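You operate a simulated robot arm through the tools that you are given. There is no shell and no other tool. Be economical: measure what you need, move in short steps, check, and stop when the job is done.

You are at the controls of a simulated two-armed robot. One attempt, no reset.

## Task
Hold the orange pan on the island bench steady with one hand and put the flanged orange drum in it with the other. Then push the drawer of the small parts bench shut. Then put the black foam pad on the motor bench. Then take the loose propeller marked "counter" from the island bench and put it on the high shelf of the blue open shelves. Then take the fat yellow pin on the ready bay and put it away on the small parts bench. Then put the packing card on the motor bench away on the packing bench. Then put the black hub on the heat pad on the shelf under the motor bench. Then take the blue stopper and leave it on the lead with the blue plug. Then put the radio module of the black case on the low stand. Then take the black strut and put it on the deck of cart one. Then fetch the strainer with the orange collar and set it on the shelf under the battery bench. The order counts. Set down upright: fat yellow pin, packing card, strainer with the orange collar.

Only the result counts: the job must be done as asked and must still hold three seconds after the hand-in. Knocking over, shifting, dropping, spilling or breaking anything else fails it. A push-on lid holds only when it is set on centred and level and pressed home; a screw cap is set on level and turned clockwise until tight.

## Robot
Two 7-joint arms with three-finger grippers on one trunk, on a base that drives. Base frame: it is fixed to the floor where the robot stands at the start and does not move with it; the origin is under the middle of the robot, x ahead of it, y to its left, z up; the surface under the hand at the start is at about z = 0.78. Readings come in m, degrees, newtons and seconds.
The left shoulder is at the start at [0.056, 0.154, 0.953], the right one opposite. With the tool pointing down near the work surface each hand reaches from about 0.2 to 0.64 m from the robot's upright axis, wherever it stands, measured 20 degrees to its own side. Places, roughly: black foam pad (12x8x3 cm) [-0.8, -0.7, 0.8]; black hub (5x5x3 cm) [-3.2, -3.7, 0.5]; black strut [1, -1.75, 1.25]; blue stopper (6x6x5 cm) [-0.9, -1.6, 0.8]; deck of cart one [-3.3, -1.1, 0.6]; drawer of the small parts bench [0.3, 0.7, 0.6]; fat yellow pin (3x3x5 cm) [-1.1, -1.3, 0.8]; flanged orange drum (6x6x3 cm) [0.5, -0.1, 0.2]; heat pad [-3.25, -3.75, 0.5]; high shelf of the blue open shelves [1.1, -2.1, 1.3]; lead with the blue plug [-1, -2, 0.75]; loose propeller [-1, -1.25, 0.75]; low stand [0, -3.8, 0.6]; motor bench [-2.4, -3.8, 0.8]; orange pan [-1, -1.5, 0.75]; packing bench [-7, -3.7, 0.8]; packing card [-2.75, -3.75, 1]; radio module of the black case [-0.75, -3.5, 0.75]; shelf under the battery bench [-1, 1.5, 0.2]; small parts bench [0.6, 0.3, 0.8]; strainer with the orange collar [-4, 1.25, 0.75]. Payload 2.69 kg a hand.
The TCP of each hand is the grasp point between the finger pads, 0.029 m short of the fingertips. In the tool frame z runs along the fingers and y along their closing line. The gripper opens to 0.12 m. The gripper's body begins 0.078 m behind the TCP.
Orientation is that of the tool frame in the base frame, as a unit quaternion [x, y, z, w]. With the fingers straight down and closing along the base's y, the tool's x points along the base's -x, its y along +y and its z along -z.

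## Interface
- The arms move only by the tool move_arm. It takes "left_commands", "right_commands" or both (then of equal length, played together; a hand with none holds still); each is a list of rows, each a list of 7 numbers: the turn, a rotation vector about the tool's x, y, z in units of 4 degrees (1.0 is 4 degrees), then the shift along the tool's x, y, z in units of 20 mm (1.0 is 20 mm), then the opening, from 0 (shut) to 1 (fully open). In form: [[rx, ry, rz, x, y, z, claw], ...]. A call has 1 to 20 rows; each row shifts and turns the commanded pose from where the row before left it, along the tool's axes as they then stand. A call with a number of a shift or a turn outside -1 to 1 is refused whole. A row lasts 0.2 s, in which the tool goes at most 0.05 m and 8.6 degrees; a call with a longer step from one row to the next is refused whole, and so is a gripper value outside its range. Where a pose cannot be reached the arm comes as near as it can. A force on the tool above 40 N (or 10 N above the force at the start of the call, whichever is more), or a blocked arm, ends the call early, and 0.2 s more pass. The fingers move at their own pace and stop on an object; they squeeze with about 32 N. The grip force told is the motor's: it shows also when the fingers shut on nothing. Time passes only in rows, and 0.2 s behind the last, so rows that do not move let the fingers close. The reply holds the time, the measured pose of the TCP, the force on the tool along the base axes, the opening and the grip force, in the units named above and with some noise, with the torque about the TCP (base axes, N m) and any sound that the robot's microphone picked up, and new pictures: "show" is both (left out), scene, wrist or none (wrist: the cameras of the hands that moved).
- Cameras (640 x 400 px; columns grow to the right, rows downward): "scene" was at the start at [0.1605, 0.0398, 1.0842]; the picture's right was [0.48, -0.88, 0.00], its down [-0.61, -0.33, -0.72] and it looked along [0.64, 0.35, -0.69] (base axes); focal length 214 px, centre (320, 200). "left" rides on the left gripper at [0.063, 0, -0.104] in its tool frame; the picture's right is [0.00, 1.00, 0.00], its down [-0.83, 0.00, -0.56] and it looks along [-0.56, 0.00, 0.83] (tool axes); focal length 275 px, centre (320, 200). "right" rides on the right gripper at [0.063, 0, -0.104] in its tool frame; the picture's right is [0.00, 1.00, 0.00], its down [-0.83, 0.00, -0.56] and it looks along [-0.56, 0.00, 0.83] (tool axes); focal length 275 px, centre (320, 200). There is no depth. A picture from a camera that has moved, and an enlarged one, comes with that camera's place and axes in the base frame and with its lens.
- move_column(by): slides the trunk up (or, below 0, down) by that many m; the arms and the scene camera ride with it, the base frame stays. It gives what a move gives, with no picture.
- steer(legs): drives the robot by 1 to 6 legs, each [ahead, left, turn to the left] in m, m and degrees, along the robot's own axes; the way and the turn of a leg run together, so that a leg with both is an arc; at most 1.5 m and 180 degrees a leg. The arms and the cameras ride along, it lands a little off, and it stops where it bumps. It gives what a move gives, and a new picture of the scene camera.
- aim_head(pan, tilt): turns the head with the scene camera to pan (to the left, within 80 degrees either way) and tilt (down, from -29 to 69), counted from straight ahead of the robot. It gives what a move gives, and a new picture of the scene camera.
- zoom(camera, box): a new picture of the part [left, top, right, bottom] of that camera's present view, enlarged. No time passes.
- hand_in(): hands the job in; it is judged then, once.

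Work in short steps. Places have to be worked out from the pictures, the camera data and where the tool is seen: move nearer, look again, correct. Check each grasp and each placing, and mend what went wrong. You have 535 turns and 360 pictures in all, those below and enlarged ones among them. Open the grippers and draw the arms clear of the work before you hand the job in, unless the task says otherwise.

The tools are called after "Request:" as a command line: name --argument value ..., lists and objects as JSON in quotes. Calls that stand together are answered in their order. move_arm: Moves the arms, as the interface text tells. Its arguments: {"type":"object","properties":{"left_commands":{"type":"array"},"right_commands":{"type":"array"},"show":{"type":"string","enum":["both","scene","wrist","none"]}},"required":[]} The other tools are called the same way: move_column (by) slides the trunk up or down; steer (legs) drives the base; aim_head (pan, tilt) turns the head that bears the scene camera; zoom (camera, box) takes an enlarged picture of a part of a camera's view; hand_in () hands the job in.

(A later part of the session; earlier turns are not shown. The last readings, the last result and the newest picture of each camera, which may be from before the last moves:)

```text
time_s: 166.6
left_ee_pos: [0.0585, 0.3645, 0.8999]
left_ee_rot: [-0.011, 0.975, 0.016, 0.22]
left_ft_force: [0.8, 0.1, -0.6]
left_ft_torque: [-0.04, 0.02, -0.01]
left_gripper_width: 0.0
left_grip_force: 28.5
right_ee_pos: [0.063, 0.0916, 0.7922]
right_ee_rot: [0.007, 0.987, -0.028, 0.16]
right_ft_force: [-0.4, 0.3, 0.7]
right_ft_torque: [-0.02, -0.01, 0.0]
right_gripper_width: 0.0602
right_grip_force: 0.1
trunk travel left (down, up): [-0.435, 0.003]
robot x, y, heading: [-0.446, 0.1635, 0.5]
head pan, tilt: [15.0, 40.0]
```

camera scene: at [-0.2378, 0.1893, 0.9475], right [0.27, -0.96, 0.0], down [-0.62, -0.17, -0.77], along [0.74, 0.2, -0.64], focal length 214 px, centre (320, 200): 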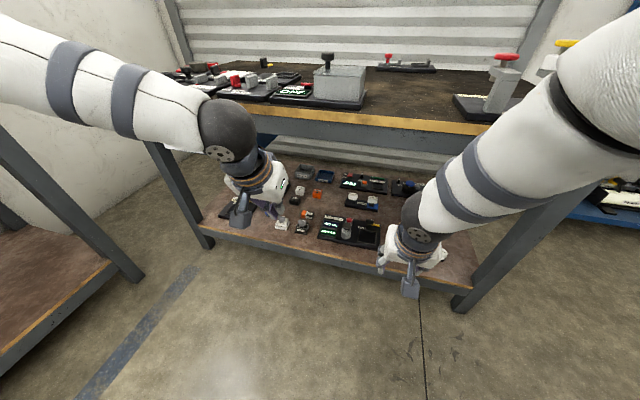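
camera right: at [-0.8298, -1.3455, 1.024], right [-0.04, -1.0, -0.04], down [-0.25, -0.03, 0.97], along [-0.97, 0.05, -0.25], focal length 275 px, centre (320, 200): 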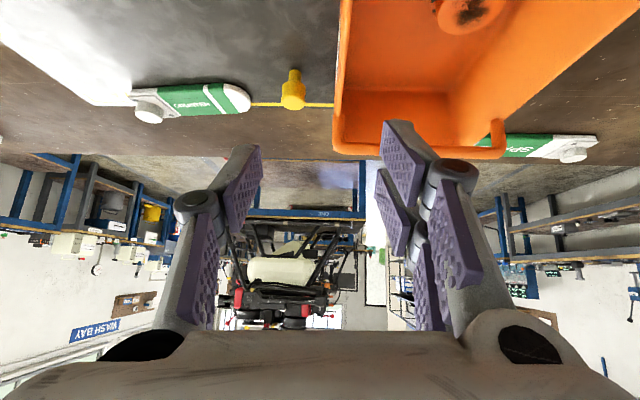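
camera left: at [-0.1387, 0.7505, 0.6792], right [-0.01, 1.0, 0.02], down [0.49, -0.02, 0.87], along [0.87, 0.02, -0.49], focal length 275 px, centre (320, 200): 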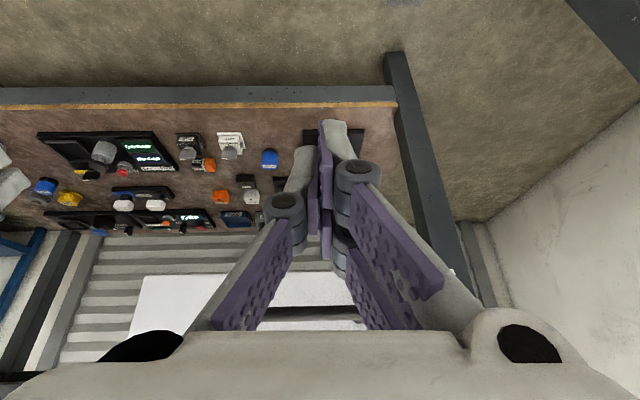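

Raise the right hand and open both for travel, then turn right and move down the aisle toward the pad.

Request:
move_arm --right_commands '[[0, 0, 0, -0.1, 0, -0.95, 0.9], [0, 0, 0, -0.1, 0, -0.95, 0.9], [0, 0, 0, -0.1, 0, -0.95, 0.9], [0, 0, 0, -0.1, 0, -0.95, 0.9], [0, 0, 0, -0.1, 0, -0.95, 0.9], [0, 0, 0, -0.1, 0, -0.95, 0.9], [0, 0, 0, -0.1, 0, -0.95, 0.9], [0, 0, 0, -0.1, 0, -0.95, 0.9]]' --left_commands '[[0, 0, 0, 0.3, 0, -0.5, 0.3], [0, 0, 0, 0.3, 0, -0.5, 0.9], [0, 0, 0, 0.3, 0, -0.5, 0.9], [0, 0, 0, 0.3, 0, -0.5, 0.9], [0, 0, 0, 0.3, 0, -0.5, 0.9], [0, 0, 0, 0.3, 0, -0.5, 0.9], [0, 0, 0, 0.3, 0, -0.5, 0.9], [0, 0, 0, 0.3, 0, -0.5, 0.9]]' --show "none"

Request:
aim_head --pan 0 --tilt 35

Request:
steer --legs '[[0, 0, -90], [0, 0.38, 0], [0.85, 0, 0], [0, 0, -90]]'

```text
time_s: 168.4
left_ee_pos: [-0.0191, 0.3625, 0.9555]
left_ee_rot: [-0.01, 0.975, 0.016, 0.222]
left_ft_force: [-0.2, 0.0, -0.3]
left_ft_torque: [-0.03, 0.01, 0.01]
left_gripper_width: 0.108
left_grip_force: 0.1
right_ee_pos: [0.0291, 0.1023, 0.9436]
right_ee_rot: [0.007, 0.986, -0.028, 0.161]
right_ft_force: [-0.5, -0.5, 0.0]
right_ft_torque: [0.02, -0.02, 0.02]
right_gripper_width: 0.1081
right_grip_force: 0.0
trunk travel left (down, up): [-0.435, 0.003]
robot x, y, heading: [-0.4457, 0.1651, 0.4]
head pan, tilt: [15.0, 40.0]
```

```text
time_s: 169.2
left_ee_pos: [-0.0184, 0.3614, 0.9521]
left_ee_rot: [-0.011, 0.975, 0.015, 0.222]
left_ft_force: [0.0, 0.1, -0.4]
left_ft_torque: [-0.03, 0.0, -0.03]
left_gripper_width: 0.1082
left_grip_force: 0.1
right_ee_pos: [0.0297, 0.0998, 0.9413]
right_ee_rot: [0.007, 0.987, -0.028, 0.161]
right_ft_force: [-0.5, -0.7, -0.2]
right_ft_torque: [-0.01, -0.01, -0.02]
right_gripper_width: 0.108
right_grip_force: 0.1
trunk travel left (down, up): [-0.435, 0.003]
robot x, y, heading: [-0.4457, 0.1666, 0.3]
head pan, tilt: [0.0, 35.0]
camera scene: at [-0.3493, 0.1667, 1.2229], right [0.01, -1.0, 0.0], down [-0.57, 0.0, -0.82], along [0.82, 0.01, -0.57], focal length 214 px, centre (320, 200)
```

scene: 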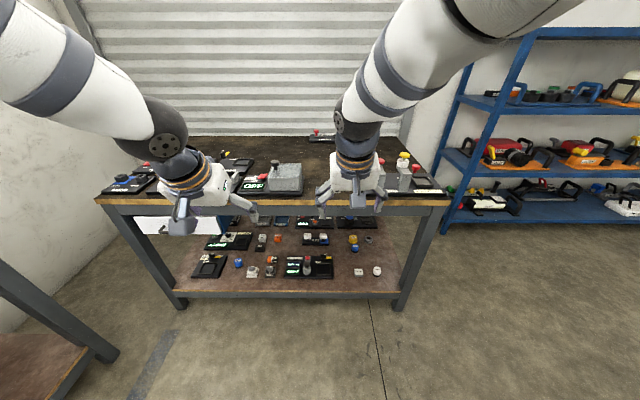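

```text
time_s: 184.4
left_ee_pos: [-0.4635, -0.9044, 0.9532]
left_ee_rot: [0.974, 0.035, -0.221, 0.021]
left_ft_force: [0.1, -0.4, -0.1]
left_ft_torque: [-0.01, 0.0, -0.01]
left_gripper_width: 0.1083
left_grip_force: 0.0
right_ee_pos: [-0.5255, -0.6472, 0.9411]
right_ee_rot: [0.986, 0.018, -0.162, -0.025]
right_ft_force: [0.6, 0.7, -0.2]
right_ft_torque: [-0.02, 0.0, 0.03]
right_gripper_width: 0.1079
right_grip_force: 0.2
trunk travel left (down, up): [-0.435, 0.003]
robot x, y, heading: [-0.0494, -0.6876, -176.9]
head pan, tilt: [0.0, 35.0]
camera scene: at [-0.1404, -0.692, 1.2229], right [-0.06, 1.0, 0.0], down [0.57, 0.03, -0.82], along [-0.82, -0.05, -0.57], focal length 214 px, centre (320, 200)
```

scene: 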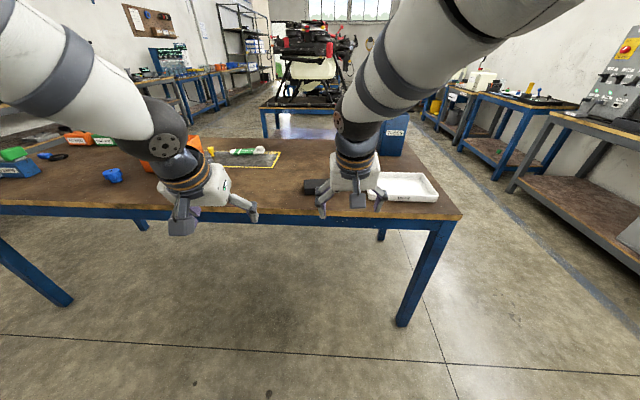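

The foam pad is behind the right hand. I move ahead 0.3 m and look with the wrist camera.

Request:
steer --legs '[[0.3, 0, -3]]'

Request:
zoom --camera "right" --box '[0, 0, 640, 400]'

```text
time_s: 186.4
left_ee_pos: [-0.7754, -0.8907, 0.9527]
left_ee_rot: [0.975, 0.009, -0.222, 0.014]
left_ft_force: [-0.3, -0.7, -0.3]
left_ft_torque: [-0.02, 0.0, 0.02]
left_gripper_width: 0.1078
left_grip_force: 0.0
right_ee_pos: [-0.8227, -0.6301, 0.9412]
right_ee_rot: [0.986, -0.009, -0.161, -0.029]
right_ft_force: [-0.5, 0.1, 0.0]
right_ft_torque: [-0.01, 0.0, -0.01]
right_gripper_width: 0.1078
right_grip_force: 0.1
trunk travel left (down, up): [-0.435, 0.003]
robot x, y, heading: [-0.3497, -0.6965, -179.8]
head pan, tilt: [0.0, 35.0]
camera scene: at [-0.4405, -0.6959, 1.2229], right [0.0, 1.0, 0.0], down [0.57, 0.0, -0.82], along [-0.82, 0.0, -0.57], focal length 214 px, centre (320, 200)
```

scene: 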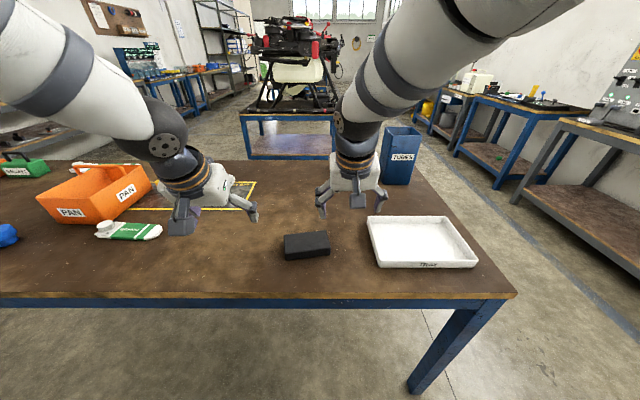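

```text
1.00 times, centred on (320, 200) of right (not enlarged: the box is as wide or as high as the picture)
camera zoom: at [-0.7287, -0.6363, 1.0186], right [-0.02, -1.0, -0.05], down [-0.61, -0.03, 0.79], along [-0.79, 0.05, -0.61], focal length 275 px, centre (320, 200)
```

zoom: 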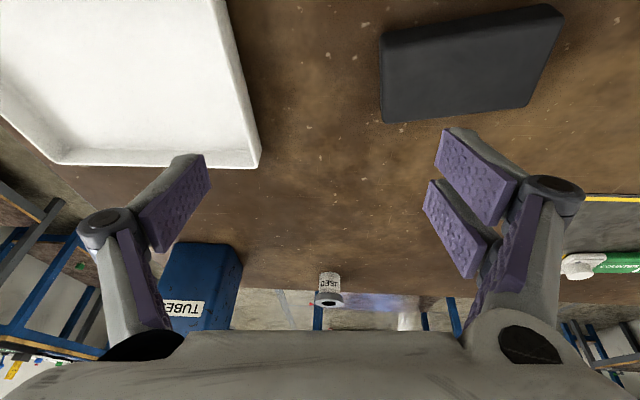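

Pad centre about (-0.842, -0.74), long axis mostly along y with a 15° skew. I make the right hand vertical, shift over it, and yaw ~75° to close across its 8 cm side.

Request:
move_arm --right_commands '[[0, 0.93, 0, -0.2, 1, 0, 0.9], [0, 0.93, 0, -0.2, 1, 0, 0.9], [0, 0.93, 0, -0.2, 1, 0, 0.9], [0, 0.93, 0, -0.2, 1, 0, 0.9], [0, 0.93, 0, -0.2, 1, 0, 0.9], [0, 0, 1, 0, 0, 0, 0.9], [0, 0, 1, 0, 0, 0, 0.9], [0, 0, 1, 0, 0, 0, 0.9], [0, 0, 1, 0, 0, 0, 0.9], [0, 0, 1, 0, 0, 0, 0.9], [0, 0, 1, 0, 0, 0, 0.9], [0, 0, 1, 0, 0, 0, 0.9], [0, 0, 1, 0, 0, 0, 0.9], [0, 0, 1, 0, 0, 0, 0.9], [0, 0, 1, 0, 0, 0, 0.9], [0, 0, 1, 0, 0, 0, 0.9], [0, 0, 1, 0, 0, 0, 0.9], [0, 0, 1, 0, 0, 0, 0.9], [0, 0, 1, 0, 0, 0, 0.9], [0, 0, 1, 0, 0, 0, 0.9]]' --show "none"

Request:
move_arm --right_commands '[[0, 0, 1, 0, 0, 0, 0.9], [0, 0, 1, 0, 0, 0, 0.9], [0, 0, 1, 0, 0, 0, 0.9], [0, 0, 0.8, 0, 0, 0, 0.9]]' --show "both"

```text
time_s: 190.6
left_ee_pos: [-0.7754, -0.8917, 0.9528]
left_ee_rot: [0.975, 0.009, -0.222, 0.015]
left_ft_force: [0.0, 0.2, 0.4]
left_ft_torque: [-0.02, 0.01, 0.0]
left_gripper_width: 0.108
left_grip_force: 0.0
right_ee_pos: [-0.8401, -0.7287, 0.9391]
right_ee_rot: [0.858, -0.513, -0.013, -0.023]
right_ft_force: [0.3, 0.7, 0.5]
right_ft_torque: [0.03, -0.03, 0.0]
right_gripper_width: 0.1079
right_grip_force: 0.0
right hand out of reach, approached as far as the arm can: row 5
trunk travel left (down, up): [-0.435, 0.003]
robot x, y, heading: [-0.3462, -0.697, -179.9]
head pan, tilt: [0.0, 35.0]
```

```text
time_s: 191.6
left_ee_pos: [-0.7742, -0.8917, 0.9533]
left_ee_rot: [0.975, 0.009, -0.222, 0.015]
left_ft_force: [0.2, 0.0, -0.4]
left_ft_torque: [0.01, 0.02, -0.01]
left_gripper_width: 0.1078
left_grip_force: 0.0
right_ee_pos: [-0.8386, -0.728, 0.9385]
right_ee_rot: [0.783, -0.621, -0.016, -0.021]
right_ft_force: [0.0, -0.7, 0.4]
right_ft_torque: [0.02, -0.03, 0.0]
right_gripper_width: 0.108
right_grip_force: 0.0
trunk travel left (down, up): [-0.435, 0.003]
robot x, y, heading: [-0.347, -0.6972, -180.1]
head pan, tilt: [0.0, 35.0]
camera scene: at [-0.4399, -0.6958, 1.2229], right [0.0, 1.0, 0.0], down [0.57, 0.0, -0.82], along [-0.82, 0.0, -0.57], focal length 214 px, centre (320, 200)
camera right: at [-0.8228, -0.7939, 1.0374], right [-0.97, -0.23, -0.01], down [-0.19, 0.78, 0.6], along [-0.13, 0.58, -0.8], focal length 275 px, centre (320, 200)
```

scene: 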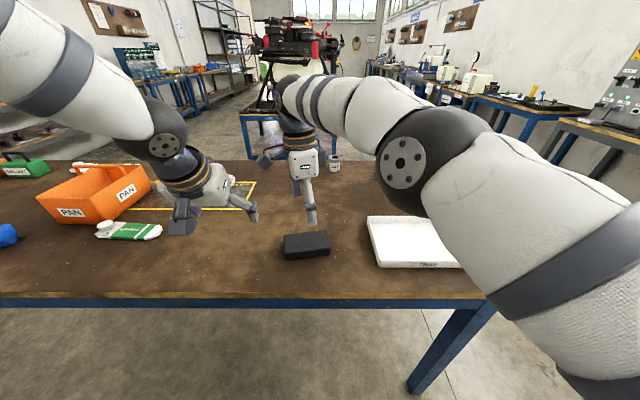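
right: 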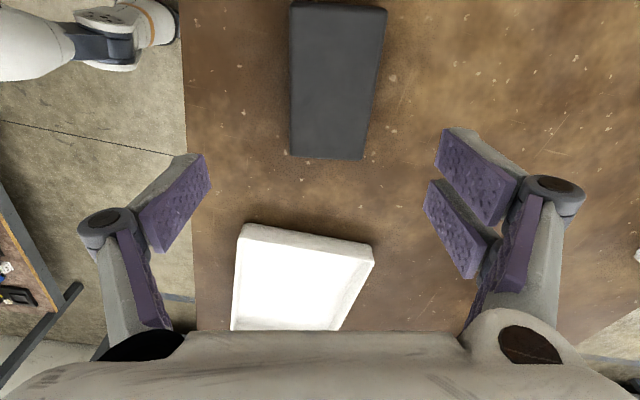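

Aligned with the pad. I correct by ~1 cm each way and lower to z≈0.813.

Request:
move_arm --right_commands '[[0, 0, 0, 0.3, 0.25, 0.6, 0.9], [0, 0, 0, 0.3, 0.25, 0.6, 0.9], [0, 0, 0, 0, 0, 0.8, 0.9], [0, 0, 0, 0, 0, 0.8, 0.9], [0, 0, 0, 0, 0, 0.8, 0.9], [0, 0, 0, 0, 0, 0.8, 0.9], [0, 0, 0, 0, 0, 0.8, 0.9], [0, 0, 0, 0, 0, 0.8, 0.9]]' --show "wrist"

```text
time_s: 193.4
left_ee_pos: [-0.7746, -0.8909, 0.9544]
left_ee_rot: [0.975, 0.01, -0.221, 0.016]
left_ft_force: [-0.2, -0.4, 0.1]
left_ft_torque: [0.03, 0.01, -0.01]
left_gripper_width: 0.1081
left_grip_force: 0.1
right_ee_pos: [-0.841, -0.7307, 0.834]
right_ee_rot: [0.784, -0.62, -0.017, -0.021]
right_ft_force: [0.0, 0.7, -0.6]
right_ft_torque: [0.06, 0.02, -0.01]
right_gripper_width: 0.1079
right_grip_force: 0.1
right hand out of reach, approached as far as the arm can: row 1, 2
trunk travel left (down, up): [-0.435, 0.003]
robot x, y, heading: [-0.3479, -0.6992, -179.7]
head pan, tilt: [0.0, 35.0]
camera right: at [-0.825, -0.7967, 0.9331], right [-0.97, -0.23, -0.01], down [-0.2, 0.78, 0.6], along [-0.13, 0.58, -0.8], focal length 275 px, centre (320, 200)
```

right: 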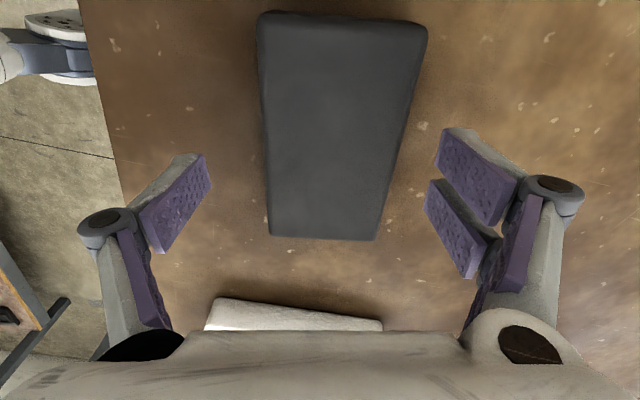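

Pad nicely between the fingers; small shift 1.2 cm along its length and 0.7 cm sideways, then lower 2 cm and close.

Request:
move_arm --right_commands '[[0, 0, 0, 0.3, 0.15, 0.4, 0.9], [0, 0, 0, 0.3, 0.15, 0.4, 0.9], [0, 0, 0, 0, 0, 0.3, 0.9], [0, 0, 0, 0, 0, 0, 0.75], [0, 0, 0, 0, 0, 0, 0.65], [0, 0, 0, 0, 0, 0, 0.5], [0, 0, 0, 0, 0, 0, 0.3], [0, 0, 0, 0, 0, 0, 0.3]]' --show "wrist"

```text
time_s: 195.2
left_ee_pos: [-0.7744, -0.8911, 0.9533]
left_ee_rot: [0.975, 0.009, -0.222, 0.015]
left_ft_force: [0.2, 0.1, 0.2]
left_ft_torque: [-0.01, -0.03, 0.0]
left_gripper_width: 0.108
left_grip_force: 0.1
right_ee_pos: [-0.839, -0.7404, 0.8131]
right_ee_rot: [0.784, -0.62, -0.016, -0.02]
right_ft_force: [-1.4, 0.1, 4.0]
right_ft_torque: [-0.06, 0.13, -0.05]
right_gripper_width: 0.0684
right_grip_force: 32.6
right hand out of reach, approached as far as the arm can: row 2
trunk travel left (down, up): [-0.435, 0.003]
robot x, y, heading: [-0.3449, -0.6968, -179.8]
head pan, tilt: [0.0, 35.0]
camera right: at [-0.8238, -0.806, 0.9111], right [-0.97, -0.23, -0.01], down [-0.19, 0.78, 0.6], along [-0.13, 0.58, -0.8], focal length 275 px, centre (320, 200)
```

right: 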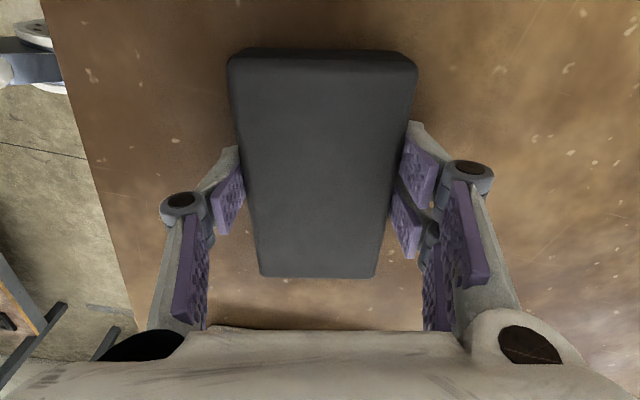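

Gripped (foam squeezed to 68 mm). I lift it 13 cm.

Request:
move_arm --right_commands '[[0, 0, 0, 0, 0, -0.5, 0.3], [0, 0, 0, 0, 0, -0.9, 0.3], [0, 0, 0, 0, 0, -0.9, 0.3], [0, 0, 0, 0, 0, -0.9, 0.3], [0, 0, 0, 0, 0, -0.9, 0.3], [0, 0, 0, 0, 0, -0.9, 0.3], [0, 0, 0, 0, 0, -0.9, 0.3], [0, 0, 0, 0, 0, -0.9, 0.3]]' --show "both"

```text
time_s: 197.0
left_ee_pos: [-0.7743, -0.8901, 0.954]
left_ee_rot: [0.975, 0.009, -0.222, 0.016]
left_ft_force: [0.1, -0.2, -0.2]
left_ft_torque: [-0.03, -0.03, 0.0]
left_gripper_width: 0.1081
left_grip_force: 0.0
right_ee_pos: [-0.833, -0.7389, 0.9483]
right_ee_rot: [0.784, -0.62, -0.016, -0.021]
right_ft_force: [0.1, 0.5, 0.4]
right_ft_torque: [0.0, 0.02, 0.01]
right_gripper_width: 0.0686
right_grip_force: 32.0
right hand out of reach, approached as far as the arm can: row 4, 7, 8
trunk travel left (down, up): [-0.435, 0.003]
robot x, y, heading: [-0.3522, -0.6931, -179.7]
head pan, tilt: [0.0, 35.0]
camera scene: at [-0.4398, -0.6954, 1.2229], right [0.0, 1.0, 0.0], down [0.57, 0.0, -0.82], along [-0.82, 0.0, -0.57], focal length 214 px, centre (320, 200)
camera right: at [-0.8174, -0.8044, 1.0474], right [-0.97, -0.23, -0.01], down [-0.2, 0.78, 0.6], along [-0.13, 0.58, -0.8], focal length 275 px, centre (320, 200)
```

scene: 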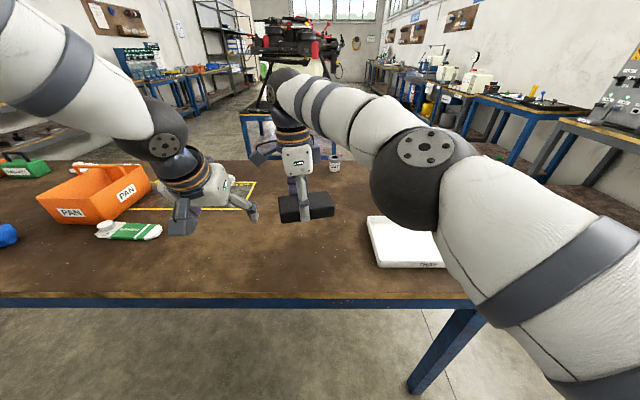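
right: 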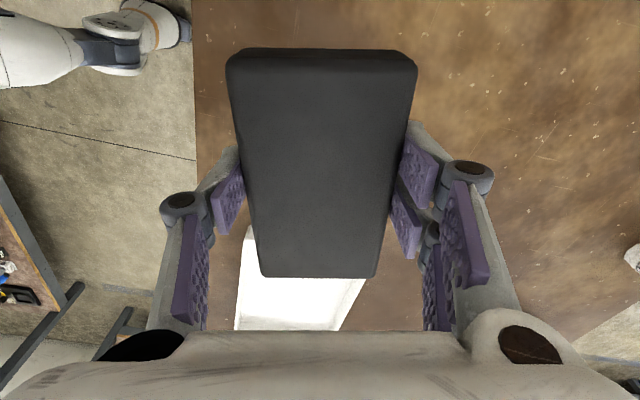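

Pad in hand. Next to the motor bench: back into the aisle, turn left to face -y, and go down the aisle.

Request:
steer --legs '[[-0.36, 0, 0], [0, 0, 90], [1.4, 0, 0]]'

```text
time_s: 209.6
left_ee_pos: [0.1418, -2.5108, 0.9527]
left_ee_rot: [0.697, 0.682, -0.149, 0.164]
left_ft_force: [-0.3, -0.9, -0.3]
left_ft_torque: [0.0, 0.0, -0.01]
left_gripper_width: 0.1081
left_grip_force: 0.0
right_ee_pos: [-0.01, -2.563, 0.9471]
right_ee_rot: [0.995, 0.096, -0.026, -0.005]
right_ft_force: [0.5, -0.2, 0.4]
right_ft_torque: [0.0, 0.0, -0.02]
right_gripper_width: 0.0683
right_grip_force: 32.1
trunk travel left (down, up): [-0.435, 0.003]
robot x, y, heading: [-0.035, -2.0706, -92.2]
head pan, tilt: [0.0, 35.0]
camera scene: at [-0.0364, -2.1686, 1.2229], right [-1.0, 0.04, 0.0], down [0.02, 0.57, -0.82], along [-0.03, -0.82, -0.57], focal length 214 px, centre (320, 200)
```

scene: 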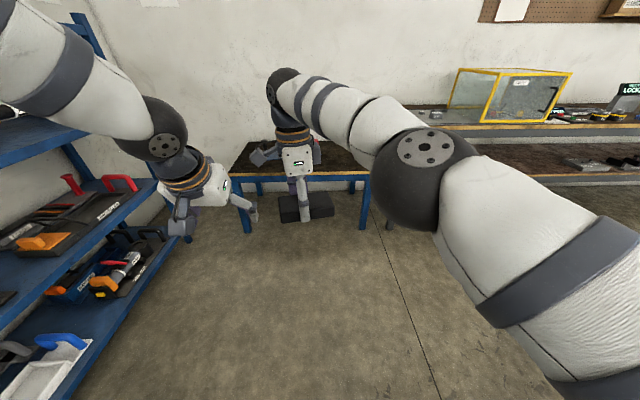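

I go on to y ≈ -2.87 and turn right to look along the south aisle.

Request:
steer --legs '[[0.78, 0, 0], [0, 0, -88]]'

```text
time_s: 217.6
left_ee_pos: [-0.4932, -3.0089, 0.9529]
left_ee_rot: [0.975, -0.016, -0.223, 0.01]
left_ft_force: [-0.4, -0.2, 0.5]
left_ft_torque: [-0.03, 0.0, 0.03]
left_gripper_width: 0.1082
left_grip_force: 0.2
right_ee_pos: [-0.544, -2.8544, 0.9479]
right_ee_rot: [0.767, -0.641, -0.015, -0.022]
right_ft_force: [-0.1, 0.0, -0.5]
right_ft_torque: [0.01, 0.03, 0.0]
right_gripper_width: 0.0684
right_grip_force: 31.8
trunk travel left (down, up): [-0.435, 0.003]
robot x, y, heading: [-0.0583, -2.8359, 177.5]
head pan, tilt: [0.0, 35.0]
camera scene: at [-0.149, -2.8311, 1.2229], right [0.05, 1.0, 0.0], down [0.57, -0.03, -0.82], along [-0.82, 0.04, -0.57], focal length 214 px, centre (320, 200)
```

scene: 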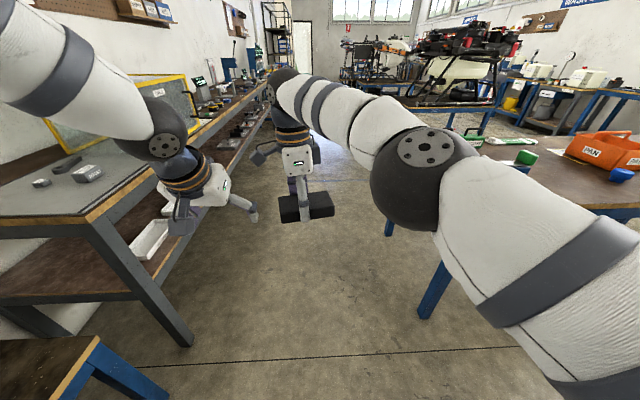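

The aisle is clear; I drive along it to x ≈ -2.3 and turn left to face the motor bench.

Request:
steer --legs '[[0.05, 0, 2.5], [1.3, 0, 0], [0.9, 0, 0], [0, 0, 90]]'

```text
time_s: 232.8
left_ee_pos: [-2.0674, -3.2774, 0.9526]
left_ee_rot: [0.66, 0.717, -0.141, 0.173]
left_ft_force: [0.3, -0.1, 0.0]
left_ft_torque: [0.0, 0.0, -0.01]
left_gripper_width: 0.108
left_grip_force: 0.0
right_ee_pos: [-2.2147, -3.3452, 0.9478]
right_ee_rot: [0.989, 0.146, -0.026, -0.003]
right_ft_force: [-0.3, -0.5, -0.2]
right_ft_torque: [-0.01, -0.02, 0.02]
right_gripper_width: 0.0683
right_grip_force: 32.3
trunk travel left (down, up): [-0.435, 0.003]
robot x, y, heading: [-2.2862, -2.8636, -86.3]
head pan, tilt: [0.0, 35.0]
camera scene: at [-2.2809, -2.9565, 1.2229], right [-1.0, -0.07, 0.0], down [-0.04, 0.57, -0.82], along [0.05, -0.82, -0.57], focal length 214 px, centre (320, 200)
```

scene: 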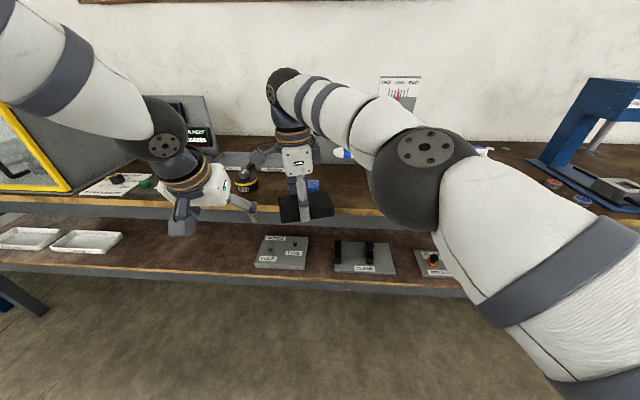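

Let me zoom in on the bench top to find free space and the card.

Request:
zoom --camera "scene" --box '[180, 60, 480, 240]'

```text
2.13 times, centred on (330, 150) of scene
camera zoom: at [-2.2809, -2.9565, 1.2229], right [-1.0, -0.07, 0.0], down [-0.04, 0.57, -0.82], along [0.05, -0.82, -0.57], focal length 458 px, centre (299, 307)
```

zoom: 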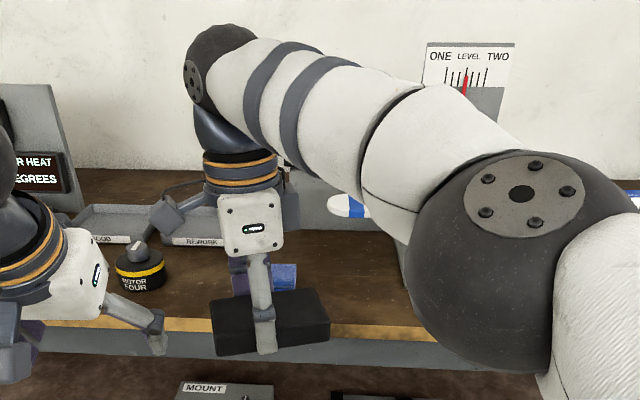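

Use both wrist cameras to see the bench top.

Request:
zoom --camera "right" --box '[0, 0, 640, 400]'

Request:
zoom --camera "left" --box '[0, 0, 640, 400]'

```text
1.00 times, centred on (320, 200) of right (not enlarged: the box is as wide or as high as the picture)
camera zoom: at [-2.1487, -3.3257, 1.0471], right [0.29, -0.96, -0.01], down [-0.76, -0.24, 0.6], along [-0.57, -0.17, -0.8], focal length 275 px, centre (320, 200)
```

zoom: 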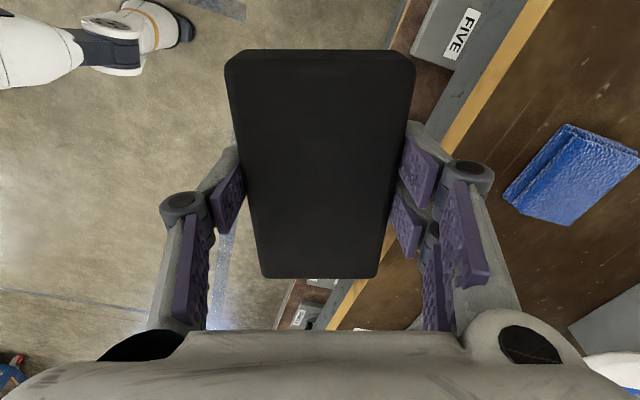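

```text
1.00 times, centred on (320, 200) of left (not enlarged: the box is as wide or as high as the picture)
camera zoom: at [-2.0773, -3.1762, 1.02], right [1.0, 0.08, 0.03], down [0.02, -0.51, 0.86], along [0.09, -0.86, -0.51], focal length 275 px, centre (320, 200)
```

zoom: 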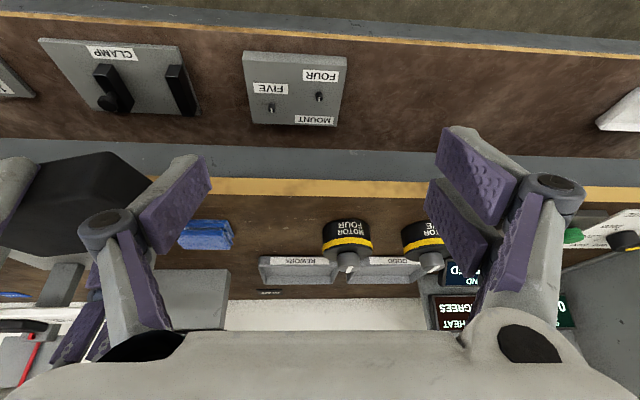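

Free space is at about (-2.40, -3.60), between the blue cloth and the level stand; bench edge at y -3.50. I drive so the pad comes above it.

Request:
steer --legs '[[0.25, -0.2, 0]]'

Request:
zoom --camera "right" --box '[0, 0, 640, 400]'

```text
time_s: 234.5
left_ee_pos: [-2.2009, -3.4659, 0.9526]
left_ee_rot: [0.66, 0.718, -0.14, 0.172]
left_ft_force: [0.4, 0.5, 0.5]
left_ft_torque: [0.02, -0.02, 0.0]
left_gripper_width: 0.1081
left_grip_force: 0.0
right_ee_pos: [-2.3431, -3.5248, 0.9463]
right_ee_rot: [0.987, 0.157, -0.021, -0.015]
right_ft_force: [-0.4, -0.1, 0.5]
right_ft_torque: [-0.02, 0.01, 0.0]
right_gripper_width: 0.0683
right_grip_force: 32.1
trunk travel left (down, up): [-0.435, 0.003]
robot x, y, heading: [-2.4235, -3.0533, -85.9]
head pan, tilt: [0.0, 35.0]
stopped in leg 1: the force on the tool passed its limit at 74 N (the readings are from after the stop); the commanded pose is now the measured one
camera scene: at [-2.4158, -3.1451, 1.2228], right [-1.0, -0.07, 0.0], down [-0.04, 0.57, -0.82], along [0.06, -0.82, -0.57], focal length 214 px, centre (320, 200)
```

scene: 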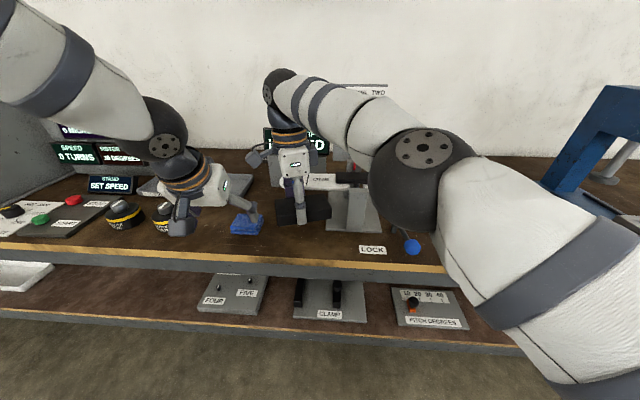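

```text
1.00 times, centred on (320, 200) of right (not enlarged: the box is as wide or as high as the picture)
camera zoom: at [-2.2772, -3.5066, 1.0471], right [0.31, -0.95, -0.04], down [-0.76, -0.27, 0.59], along [-0.57, -0.16, -0.81], focal length 275 px, centre (320, 200)
```

zoom: 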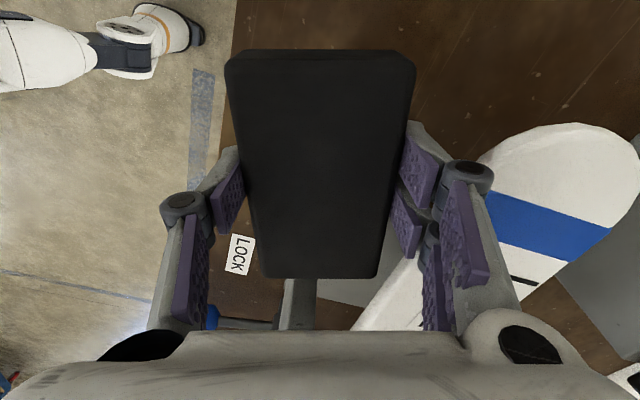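

The right hand bumped a propeller balancer standing there. I back off the way I came and inspect.

Request:
steer --legs '[[-0.16, 0.12, 0]]'

Request:
zoom --camera "scene" --box '[200, 60, 480, 260]'

```text
time_s: 236.1
left_ee_pos: [-2.0916, -3.2966, 0.9526]
left_ee_rot: [0.66, 0.717, -0.142, 0.172]
left_ft_force: [-0.1, 0.2, -0.9]
left_ft_torque: [-0.02, -0.05, -0.01]
left_gripper_width: 0.108
left_grip_force: 0.0
right_ee_pos: [-2.2338, -3.3556, 0.9468]
right_ee_rot: [0.987, 0.158, -0.022, -0.014]
right_ft_force: [0.6, 0.5, -0.9]
right_ft_torque: [-0.03, -0.01, 0.01]
right_gripper_width: 0.0683
right_grip_force: 32.1
trunk travel left (down, up): [-0.435, 0.003]
robot x, y, heading: [-2.3149, -2.8836, -86.5]
head pan, tilt: [0.0, 35.0]
camera scene: at [-2.3061, -2.9761, 1.2229], right [-1.0, -0.07, 0.0], down [-0.04, 0.57, -0.82], along [0.06, -0.82, -0.57], focal length 214 px, centre (320, 200)
```

scene: 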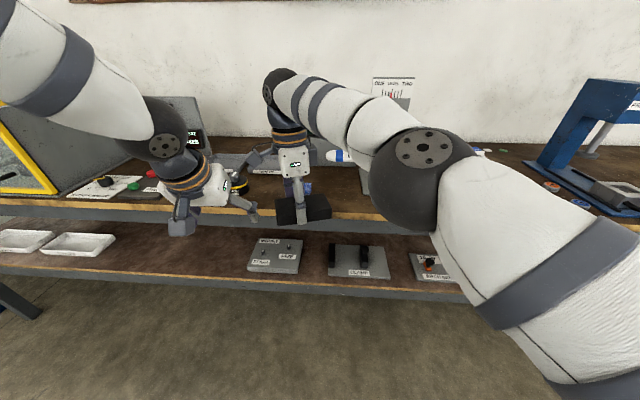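

```text
2.00 times, centred on (340, 160) of scene
camera zoom: at [-2.3061, -2.9761, 1.2229], right [-1.0, -0.07, 0.0], down [-0.04, 0.57, -0.82], along [0.06, -0.82, -0.57], focal length 429 px, centre (280, 280)
```

zoom: 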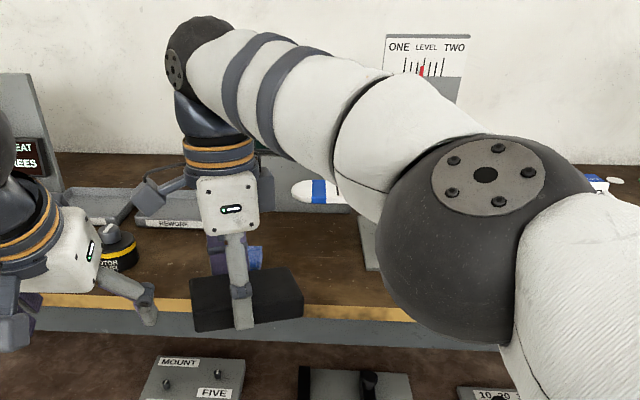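

The balancer pointer still reads level and the propeller on it looks unchanged. I'll look further right along the bench for clear space and the card.

Request:
steer --legs '[[0.0, -0.75, -3.5]]'

Request:
aim_head --pan 25 --tilt 30

```text
time_s: 242.3
left_ee_pos: [-2.869, -3.3357, 0.953]
left_ee_rot: [0.686, 0.692, -0.148, 0.167]
left_ft_force: [-0.7, 0.7, 0.1]
left_ft_torque: [0.0, 0.0, 0.0]
left_gripper_width: 0.108
left_grip_force: 0.0
right_ee_pos: [-3.014, -3.3833, 0.9472]
right_ee_rot: [0.993, 0.119, -0.02, -0.016]
right_ft_force: [0.4, -0.1, -1.0]
right_ft_torque: [-0.02, -0.03, -0.04]
right_gripper_width: 0.0685
right_grip_force: 32.0
trunk travel left (down, up): [-0.435, 0.003]
robot x, y, heading: [-3.0609, -2.9079, -90.5]
head pan, tilt: [0.0, 35.0]
camera scene: at [-3.0582, -2.9994, 1.2229], right [-1.0, 0.01, 0.0], down [0.0, 0.57, -0.82], along [-0.01, -0.82, -0.57], focal length 214 px, centre (320, 200)
```

scene: 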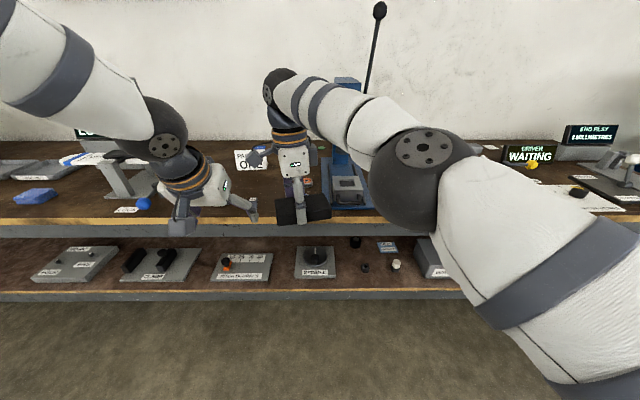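

```text
time_s: 243.2
left_ee_pos: [-2.8683, -3.3341, 0.952]
left_ee_rot: [0.687, 0.692, -0.147, 0.166]
left_ft_force: [0.0, -0.3, 0.3]
left_ft_torque: [0.0, -0.01, 0.0]
left_gripper_width: 0.108
left_grip_force: 0.0
right_ee_pos: [-3.014, -3.3838, 0.947]
right_ee_rot: [0.992, 0.12, -0.02, -0.016]
right_ft_force: [-0.7, 0.1, 0.0]
right_ft_torque: [0.04, -0.01, 0.03]
right_gripper_width: 0.0684
right_grip_force: 32.1
trunk travel left (down, up): [-0.435, 0.003]
robot x, y, heading: [-3.0565, -2.9033, -90.4]
head pan, tilt: [25.0, 30.0]
camera scene: at [-3.0199, -2.9936, 1.2307], right [-0.91, -0.42, 0.0], down [-0.21, 0.46, -0.87], along [0.36, -0.79, -0.5], focal length 214 px, centre (320, 200)
```

scene: 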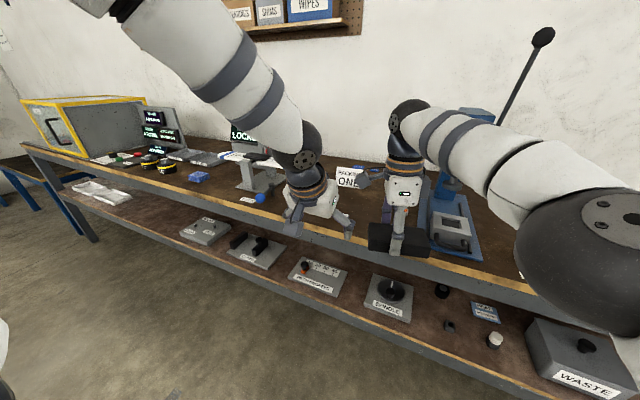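

Request:
zoom --camera "scene" --box '[180, 130, 420, 270]'

Request:
zoom --camera "scene" --box '[360, 250, 600, 390]'

```text
2.67 times, centred on (300, 200) of scene
camera zoom: at [-3.0199, -2.9936, 1.2307], right [-0.91, -0.42, 0.0], down [-0.21, 0.46, -0.87], along [0.36, -0.79, -0.5], focal length 572 px, centre (373, 200)
```

zoom: 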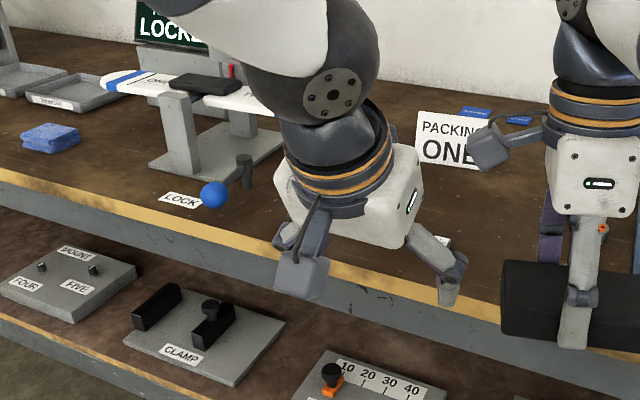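

```text
2.67 times, centred on (480, 320) of scene
camera zoom: at [-3.0199, -2.9936, 1.2307], right [-0.91, -0.42, 0.0], down [-0.21, 0.46, -0.87], along [0.36, -0.79, -0.5], focal length 572 px, centre (-107, -120)
```

zoom: 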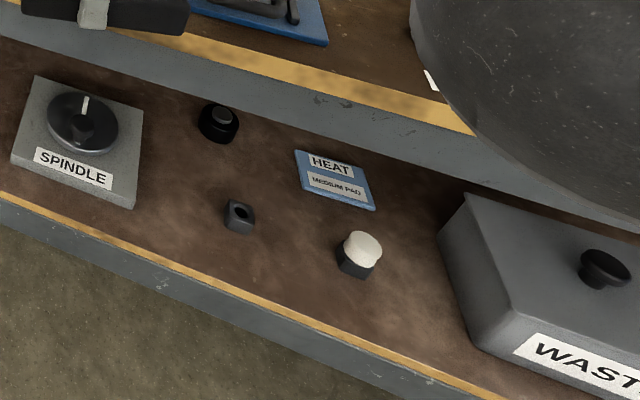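

I'll yaw the right hand back to its standard orientation (pad's long axis pointing into the bench), which keeps the hand narrow front-to-back.

Request:
move_arm --right_commands '[[0, 0, -1, 0, 0, 0, 0.3], [0, 0, -1, 0, 0, 0, 0.3], [0, 0, -1, 0, 0, 0, 0.3], [0, 0, -1, 0, 0, 0, 0.3], [0, 0, -1, 0, 0, 0, 0.3], [0, 0, -1, 0, 0, 0, 0.3], [0, 0, -1, 0, 0, 0, 0.3], [0, 0, -1, 0, 0, 0, 0.3], [0, 0, -1, 0, 0, 0, 0.3], [0, 0, -1, 0, 0, 0, 0.3], [0, 0, -1, 0, 0, 0, 0.3], [0, 0, -1, 0, 0, 0, 0.3], [0, 0, -1, 0, 0, 0, 0.3], [0, 0, -1, 0, 0, 0, 0.3], [0, 0, -1, 0, 0, 0, 0.3], [0, 0, -1, 0, 0, 0, 0.3], [0, 0, -1, 0, 0, 0, 0.3], [0, 0, -1, 0, 0, 0, 0.3], [0, 0, -0.9, 0, 0, 0, 0.3]]' --show "both"

```text
time_s: 247.2
left_ee_pos: [-2.8692, -3.3351, 0.9536]
left_ee_rot: [0.687, 0.692, -0.147, 0.167]
left_ft_force: [0.6, 0.1, -0.3]
left_ft_torque: [-0.02, -0.02, -0.03]
left_gripper_width: 0.108
left_grip_force: 0.1
right_ee_pos: [-3.0147, -3.3836, 0.9472]
right_ee_rot: [0.71, 0.704, -0.007, -0.025]
right_ft_force: [-0.4, -0.8, -0.6]
right_ft_torque: [0.05, -0.01, -0.01]
right_gripper_width: 0.0684
right_grip_force: 32.0
trunk travel left (down, up): [-0.435, 0.003]
robot x, y, heading: [-3.0568, -2.9066, -90.3]
head pan, tilt: [25.0, 30.0]
camera scene: at [-3.0198, -2.9935, 1.2307], right [-0.91, -0.42, 0.0], down [-0.21, 0.45, -0.87], along [0.36, -0.79, -0.5], focal length 214 px, centre (320, 200)
camera right: at [-3.0083, -3.3229, 1.0513], right [1.0, 0.0, -0.04], down [0.02, -0.85, 0.53], along [-0.04, -0.53, -0.84], focal length 275 px, centre (320, 200)
```

scene: 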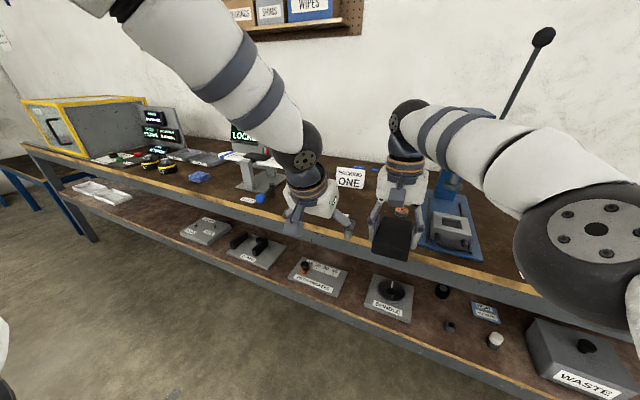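
right: 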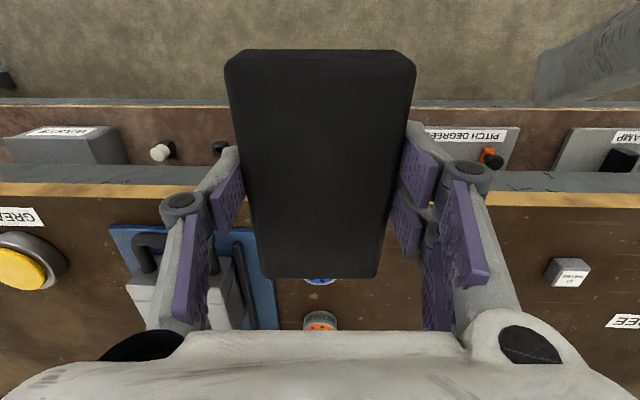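

Clear spot at about (-2.86, -3.57). I pull the left hand back for safety and drive left 0.155, ahead 0.187.

Request:
move_arm --left_commands '[[0, 0, 0, 0.9, 0, -0.6, 0.9], [0, 0, 0, 0.9, 0, -0.6, 0.9], [0, 0, 0, 0.9, 0, -0.6, 0.9], [0, 0, 0, 0.9, 0, -0.6, 0.9], [0, 0, 0, 0.9, 0, -0.6, 0.9]]' --show "none"

Request:
steer --legs '[[0.0, 0.155, 0], [0.187, 0, 0]]'

Request:
zoom --camera "right" --box '[0, 0, 640, 400]'

```text
time_s: 248.4
left_ee_pos: [-2.8713, -3.2273, 0.9697]
left_ee_rot: [0.687, 0.692, -0.148, 0.165]
left_ft_force: [0.2, -0.6, 0.2]
left_ft_torque: [0.0, 0.01, 0.01]
left_gripper_width: 0.1081
left_grip_force: 0.1
right_ee_pos: [-3.0138, -3.3849, 0.9479]
right_ee_rot: [0.712, 0.702, -0.008, -0.025]
right_ft_force: [-0.3, 0.6, 0.0]
right_ft_torque: [0.0, 0.01, 0.01]
right_gripper_width: 0.0683
right_grip_force: 32.0
trunk travel left (down, up): [-0.435, 0.003]
robot x, y, heading: [-3.0596, -2.9086, -90.2]
head pan, tilt: [25.0, 30.0]
```

```text
time_s: 251.3
left_ee_pos: [-2.7145, -3.4155, 0.9692]
left_ee_rot: [0.685, 0.694, -0.146, 0.167]
left_ft_force: [0.3, -0.3, 0.3]
left_ft_torque: [0.01, 0.02, -0.06]
left_gripper_width: 0.108
left_grip_force: 0.1
right_ee_pos: [-2.8572, -3.5734, 0.9463]
right_ee_rot: [0.71, 0.704, -0.006, -0.025]
right_ft_force: [0.1, 0.0, 0.9]
right_ft_torque: [0.04, -0.01, 0.0]
right_gripper_width: 0.0683
right_grip_force: 31.8
trunk travel left (down, up): [-0.435, 0.003]
robot x, y, heading: [-2.9062, -3.0939, -90.3]
head pan, tilt: [25.0, 30.0]
camera scene: at [-2.8642, -3.1829, 1.2306], right [-0.91, -0.42, 0.0], down [-0.21, 0.45, -0.87], along [0.36, -0.79, -0.5], focal length 214 px, centre (320, 200)
```

scene: 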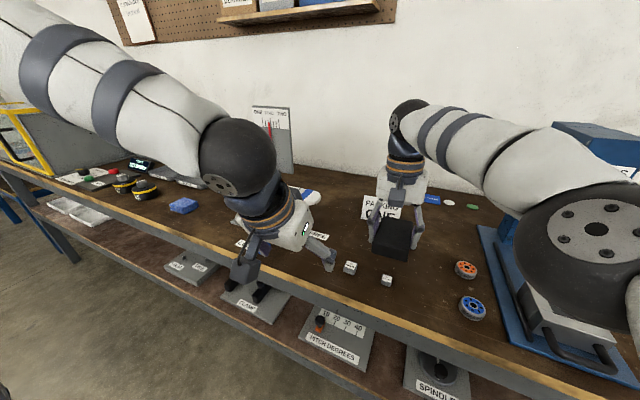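

```text
1.00 times, centred on (320, 200) of right (not enlarged: the box is as wide or as high as the picture)
camera zoom: at [-2.8514, -3.5121, 1.0512], right [1.0, 0.0, -0.04], down [0.02, -0.85, 0.53], along [-0.04, -0.53, -0.84], focal length 275 px, centre (320, 200)
```

zoom: 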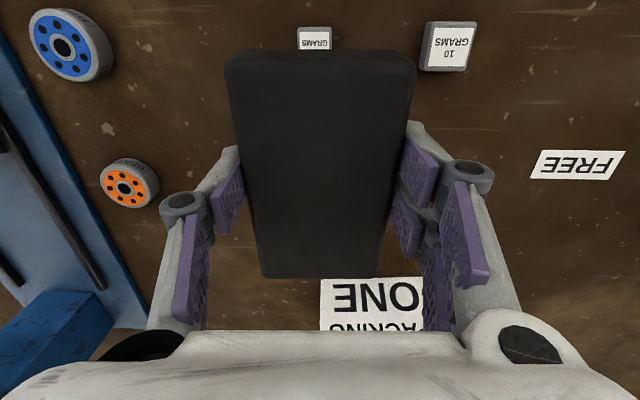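

A small weight lies right below the pad's near edge, so I shift 5 cm deeper and 4 cm right first.

Request:
move_arm --right_commands '[[0, 0, 0, -0.85, -0.7, 0, 0.3], [0, 0, 0, -0.85, -0.7, 0, 0.3], [0, 0, 0, -0.85, -0.6, 0, 0.3]]' --show "both"

```text
time_s: 252.1
left_ee_pos: [-2.7133, -3.4155, 0.9693]
left_ee_rot: [0.685, 0.693, -0.148, 0.167]
left_ft_force: [-0.5, 0.0, -0.7]
left_ft_torque: [-0.01, 0.01, 0.0]
left_gripper_width: 0.108
left_grip_force: 0.0
right_ee_pos: [-2.9004, -3.5957, 0.9479]
right_ee_rot: [0.71, 0.704, -0.006, -0.026]
right_ft_force: [-0.6, -0.1, 0.5]
right_ft_torque: [-0.04, 0.03, 0.01]
right_gripper_width: 0.0684
right_grip_force: 31.7
right hand out of reach, approached as far as the arm can: row 1, 2, 3
trunk travel left (down, up): [-0.435, 0.003]
robot x, y, heading: [-2.9029, -3.0934, -90.6]
head pan, tilt: [25.0, 30.0]
camera scene: at [-2.8639, -3.1821, 1.2307], right [-0.91, -0.42, 0.0], down [-0.21, 0.45, -0.87], along [0.36, -0.79, -0.5], focal length 214 px, centre (320, 200)
camera right: at [-2.8939, -3.5344, 1.0521], right [1.0, 0.0, -0.05], down [0.02, -0.85, 0.53], along [-0.04, -0.53, -0.84], focal length 275 px, centre (320, 200)
```

scene: 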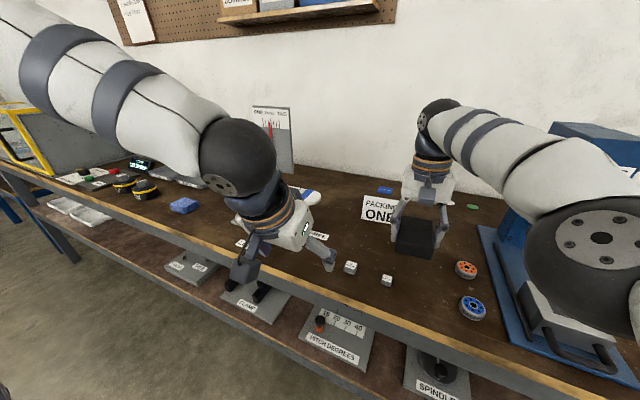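
right: 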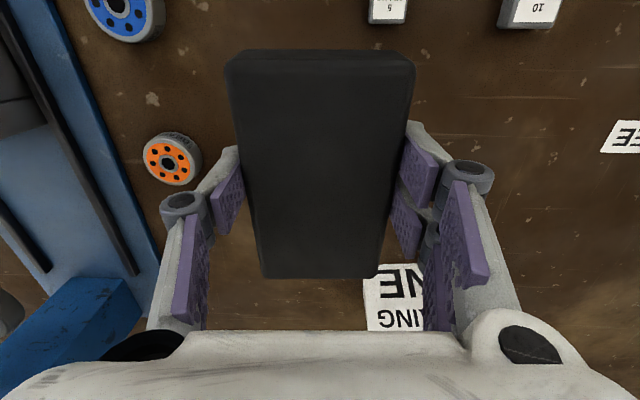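

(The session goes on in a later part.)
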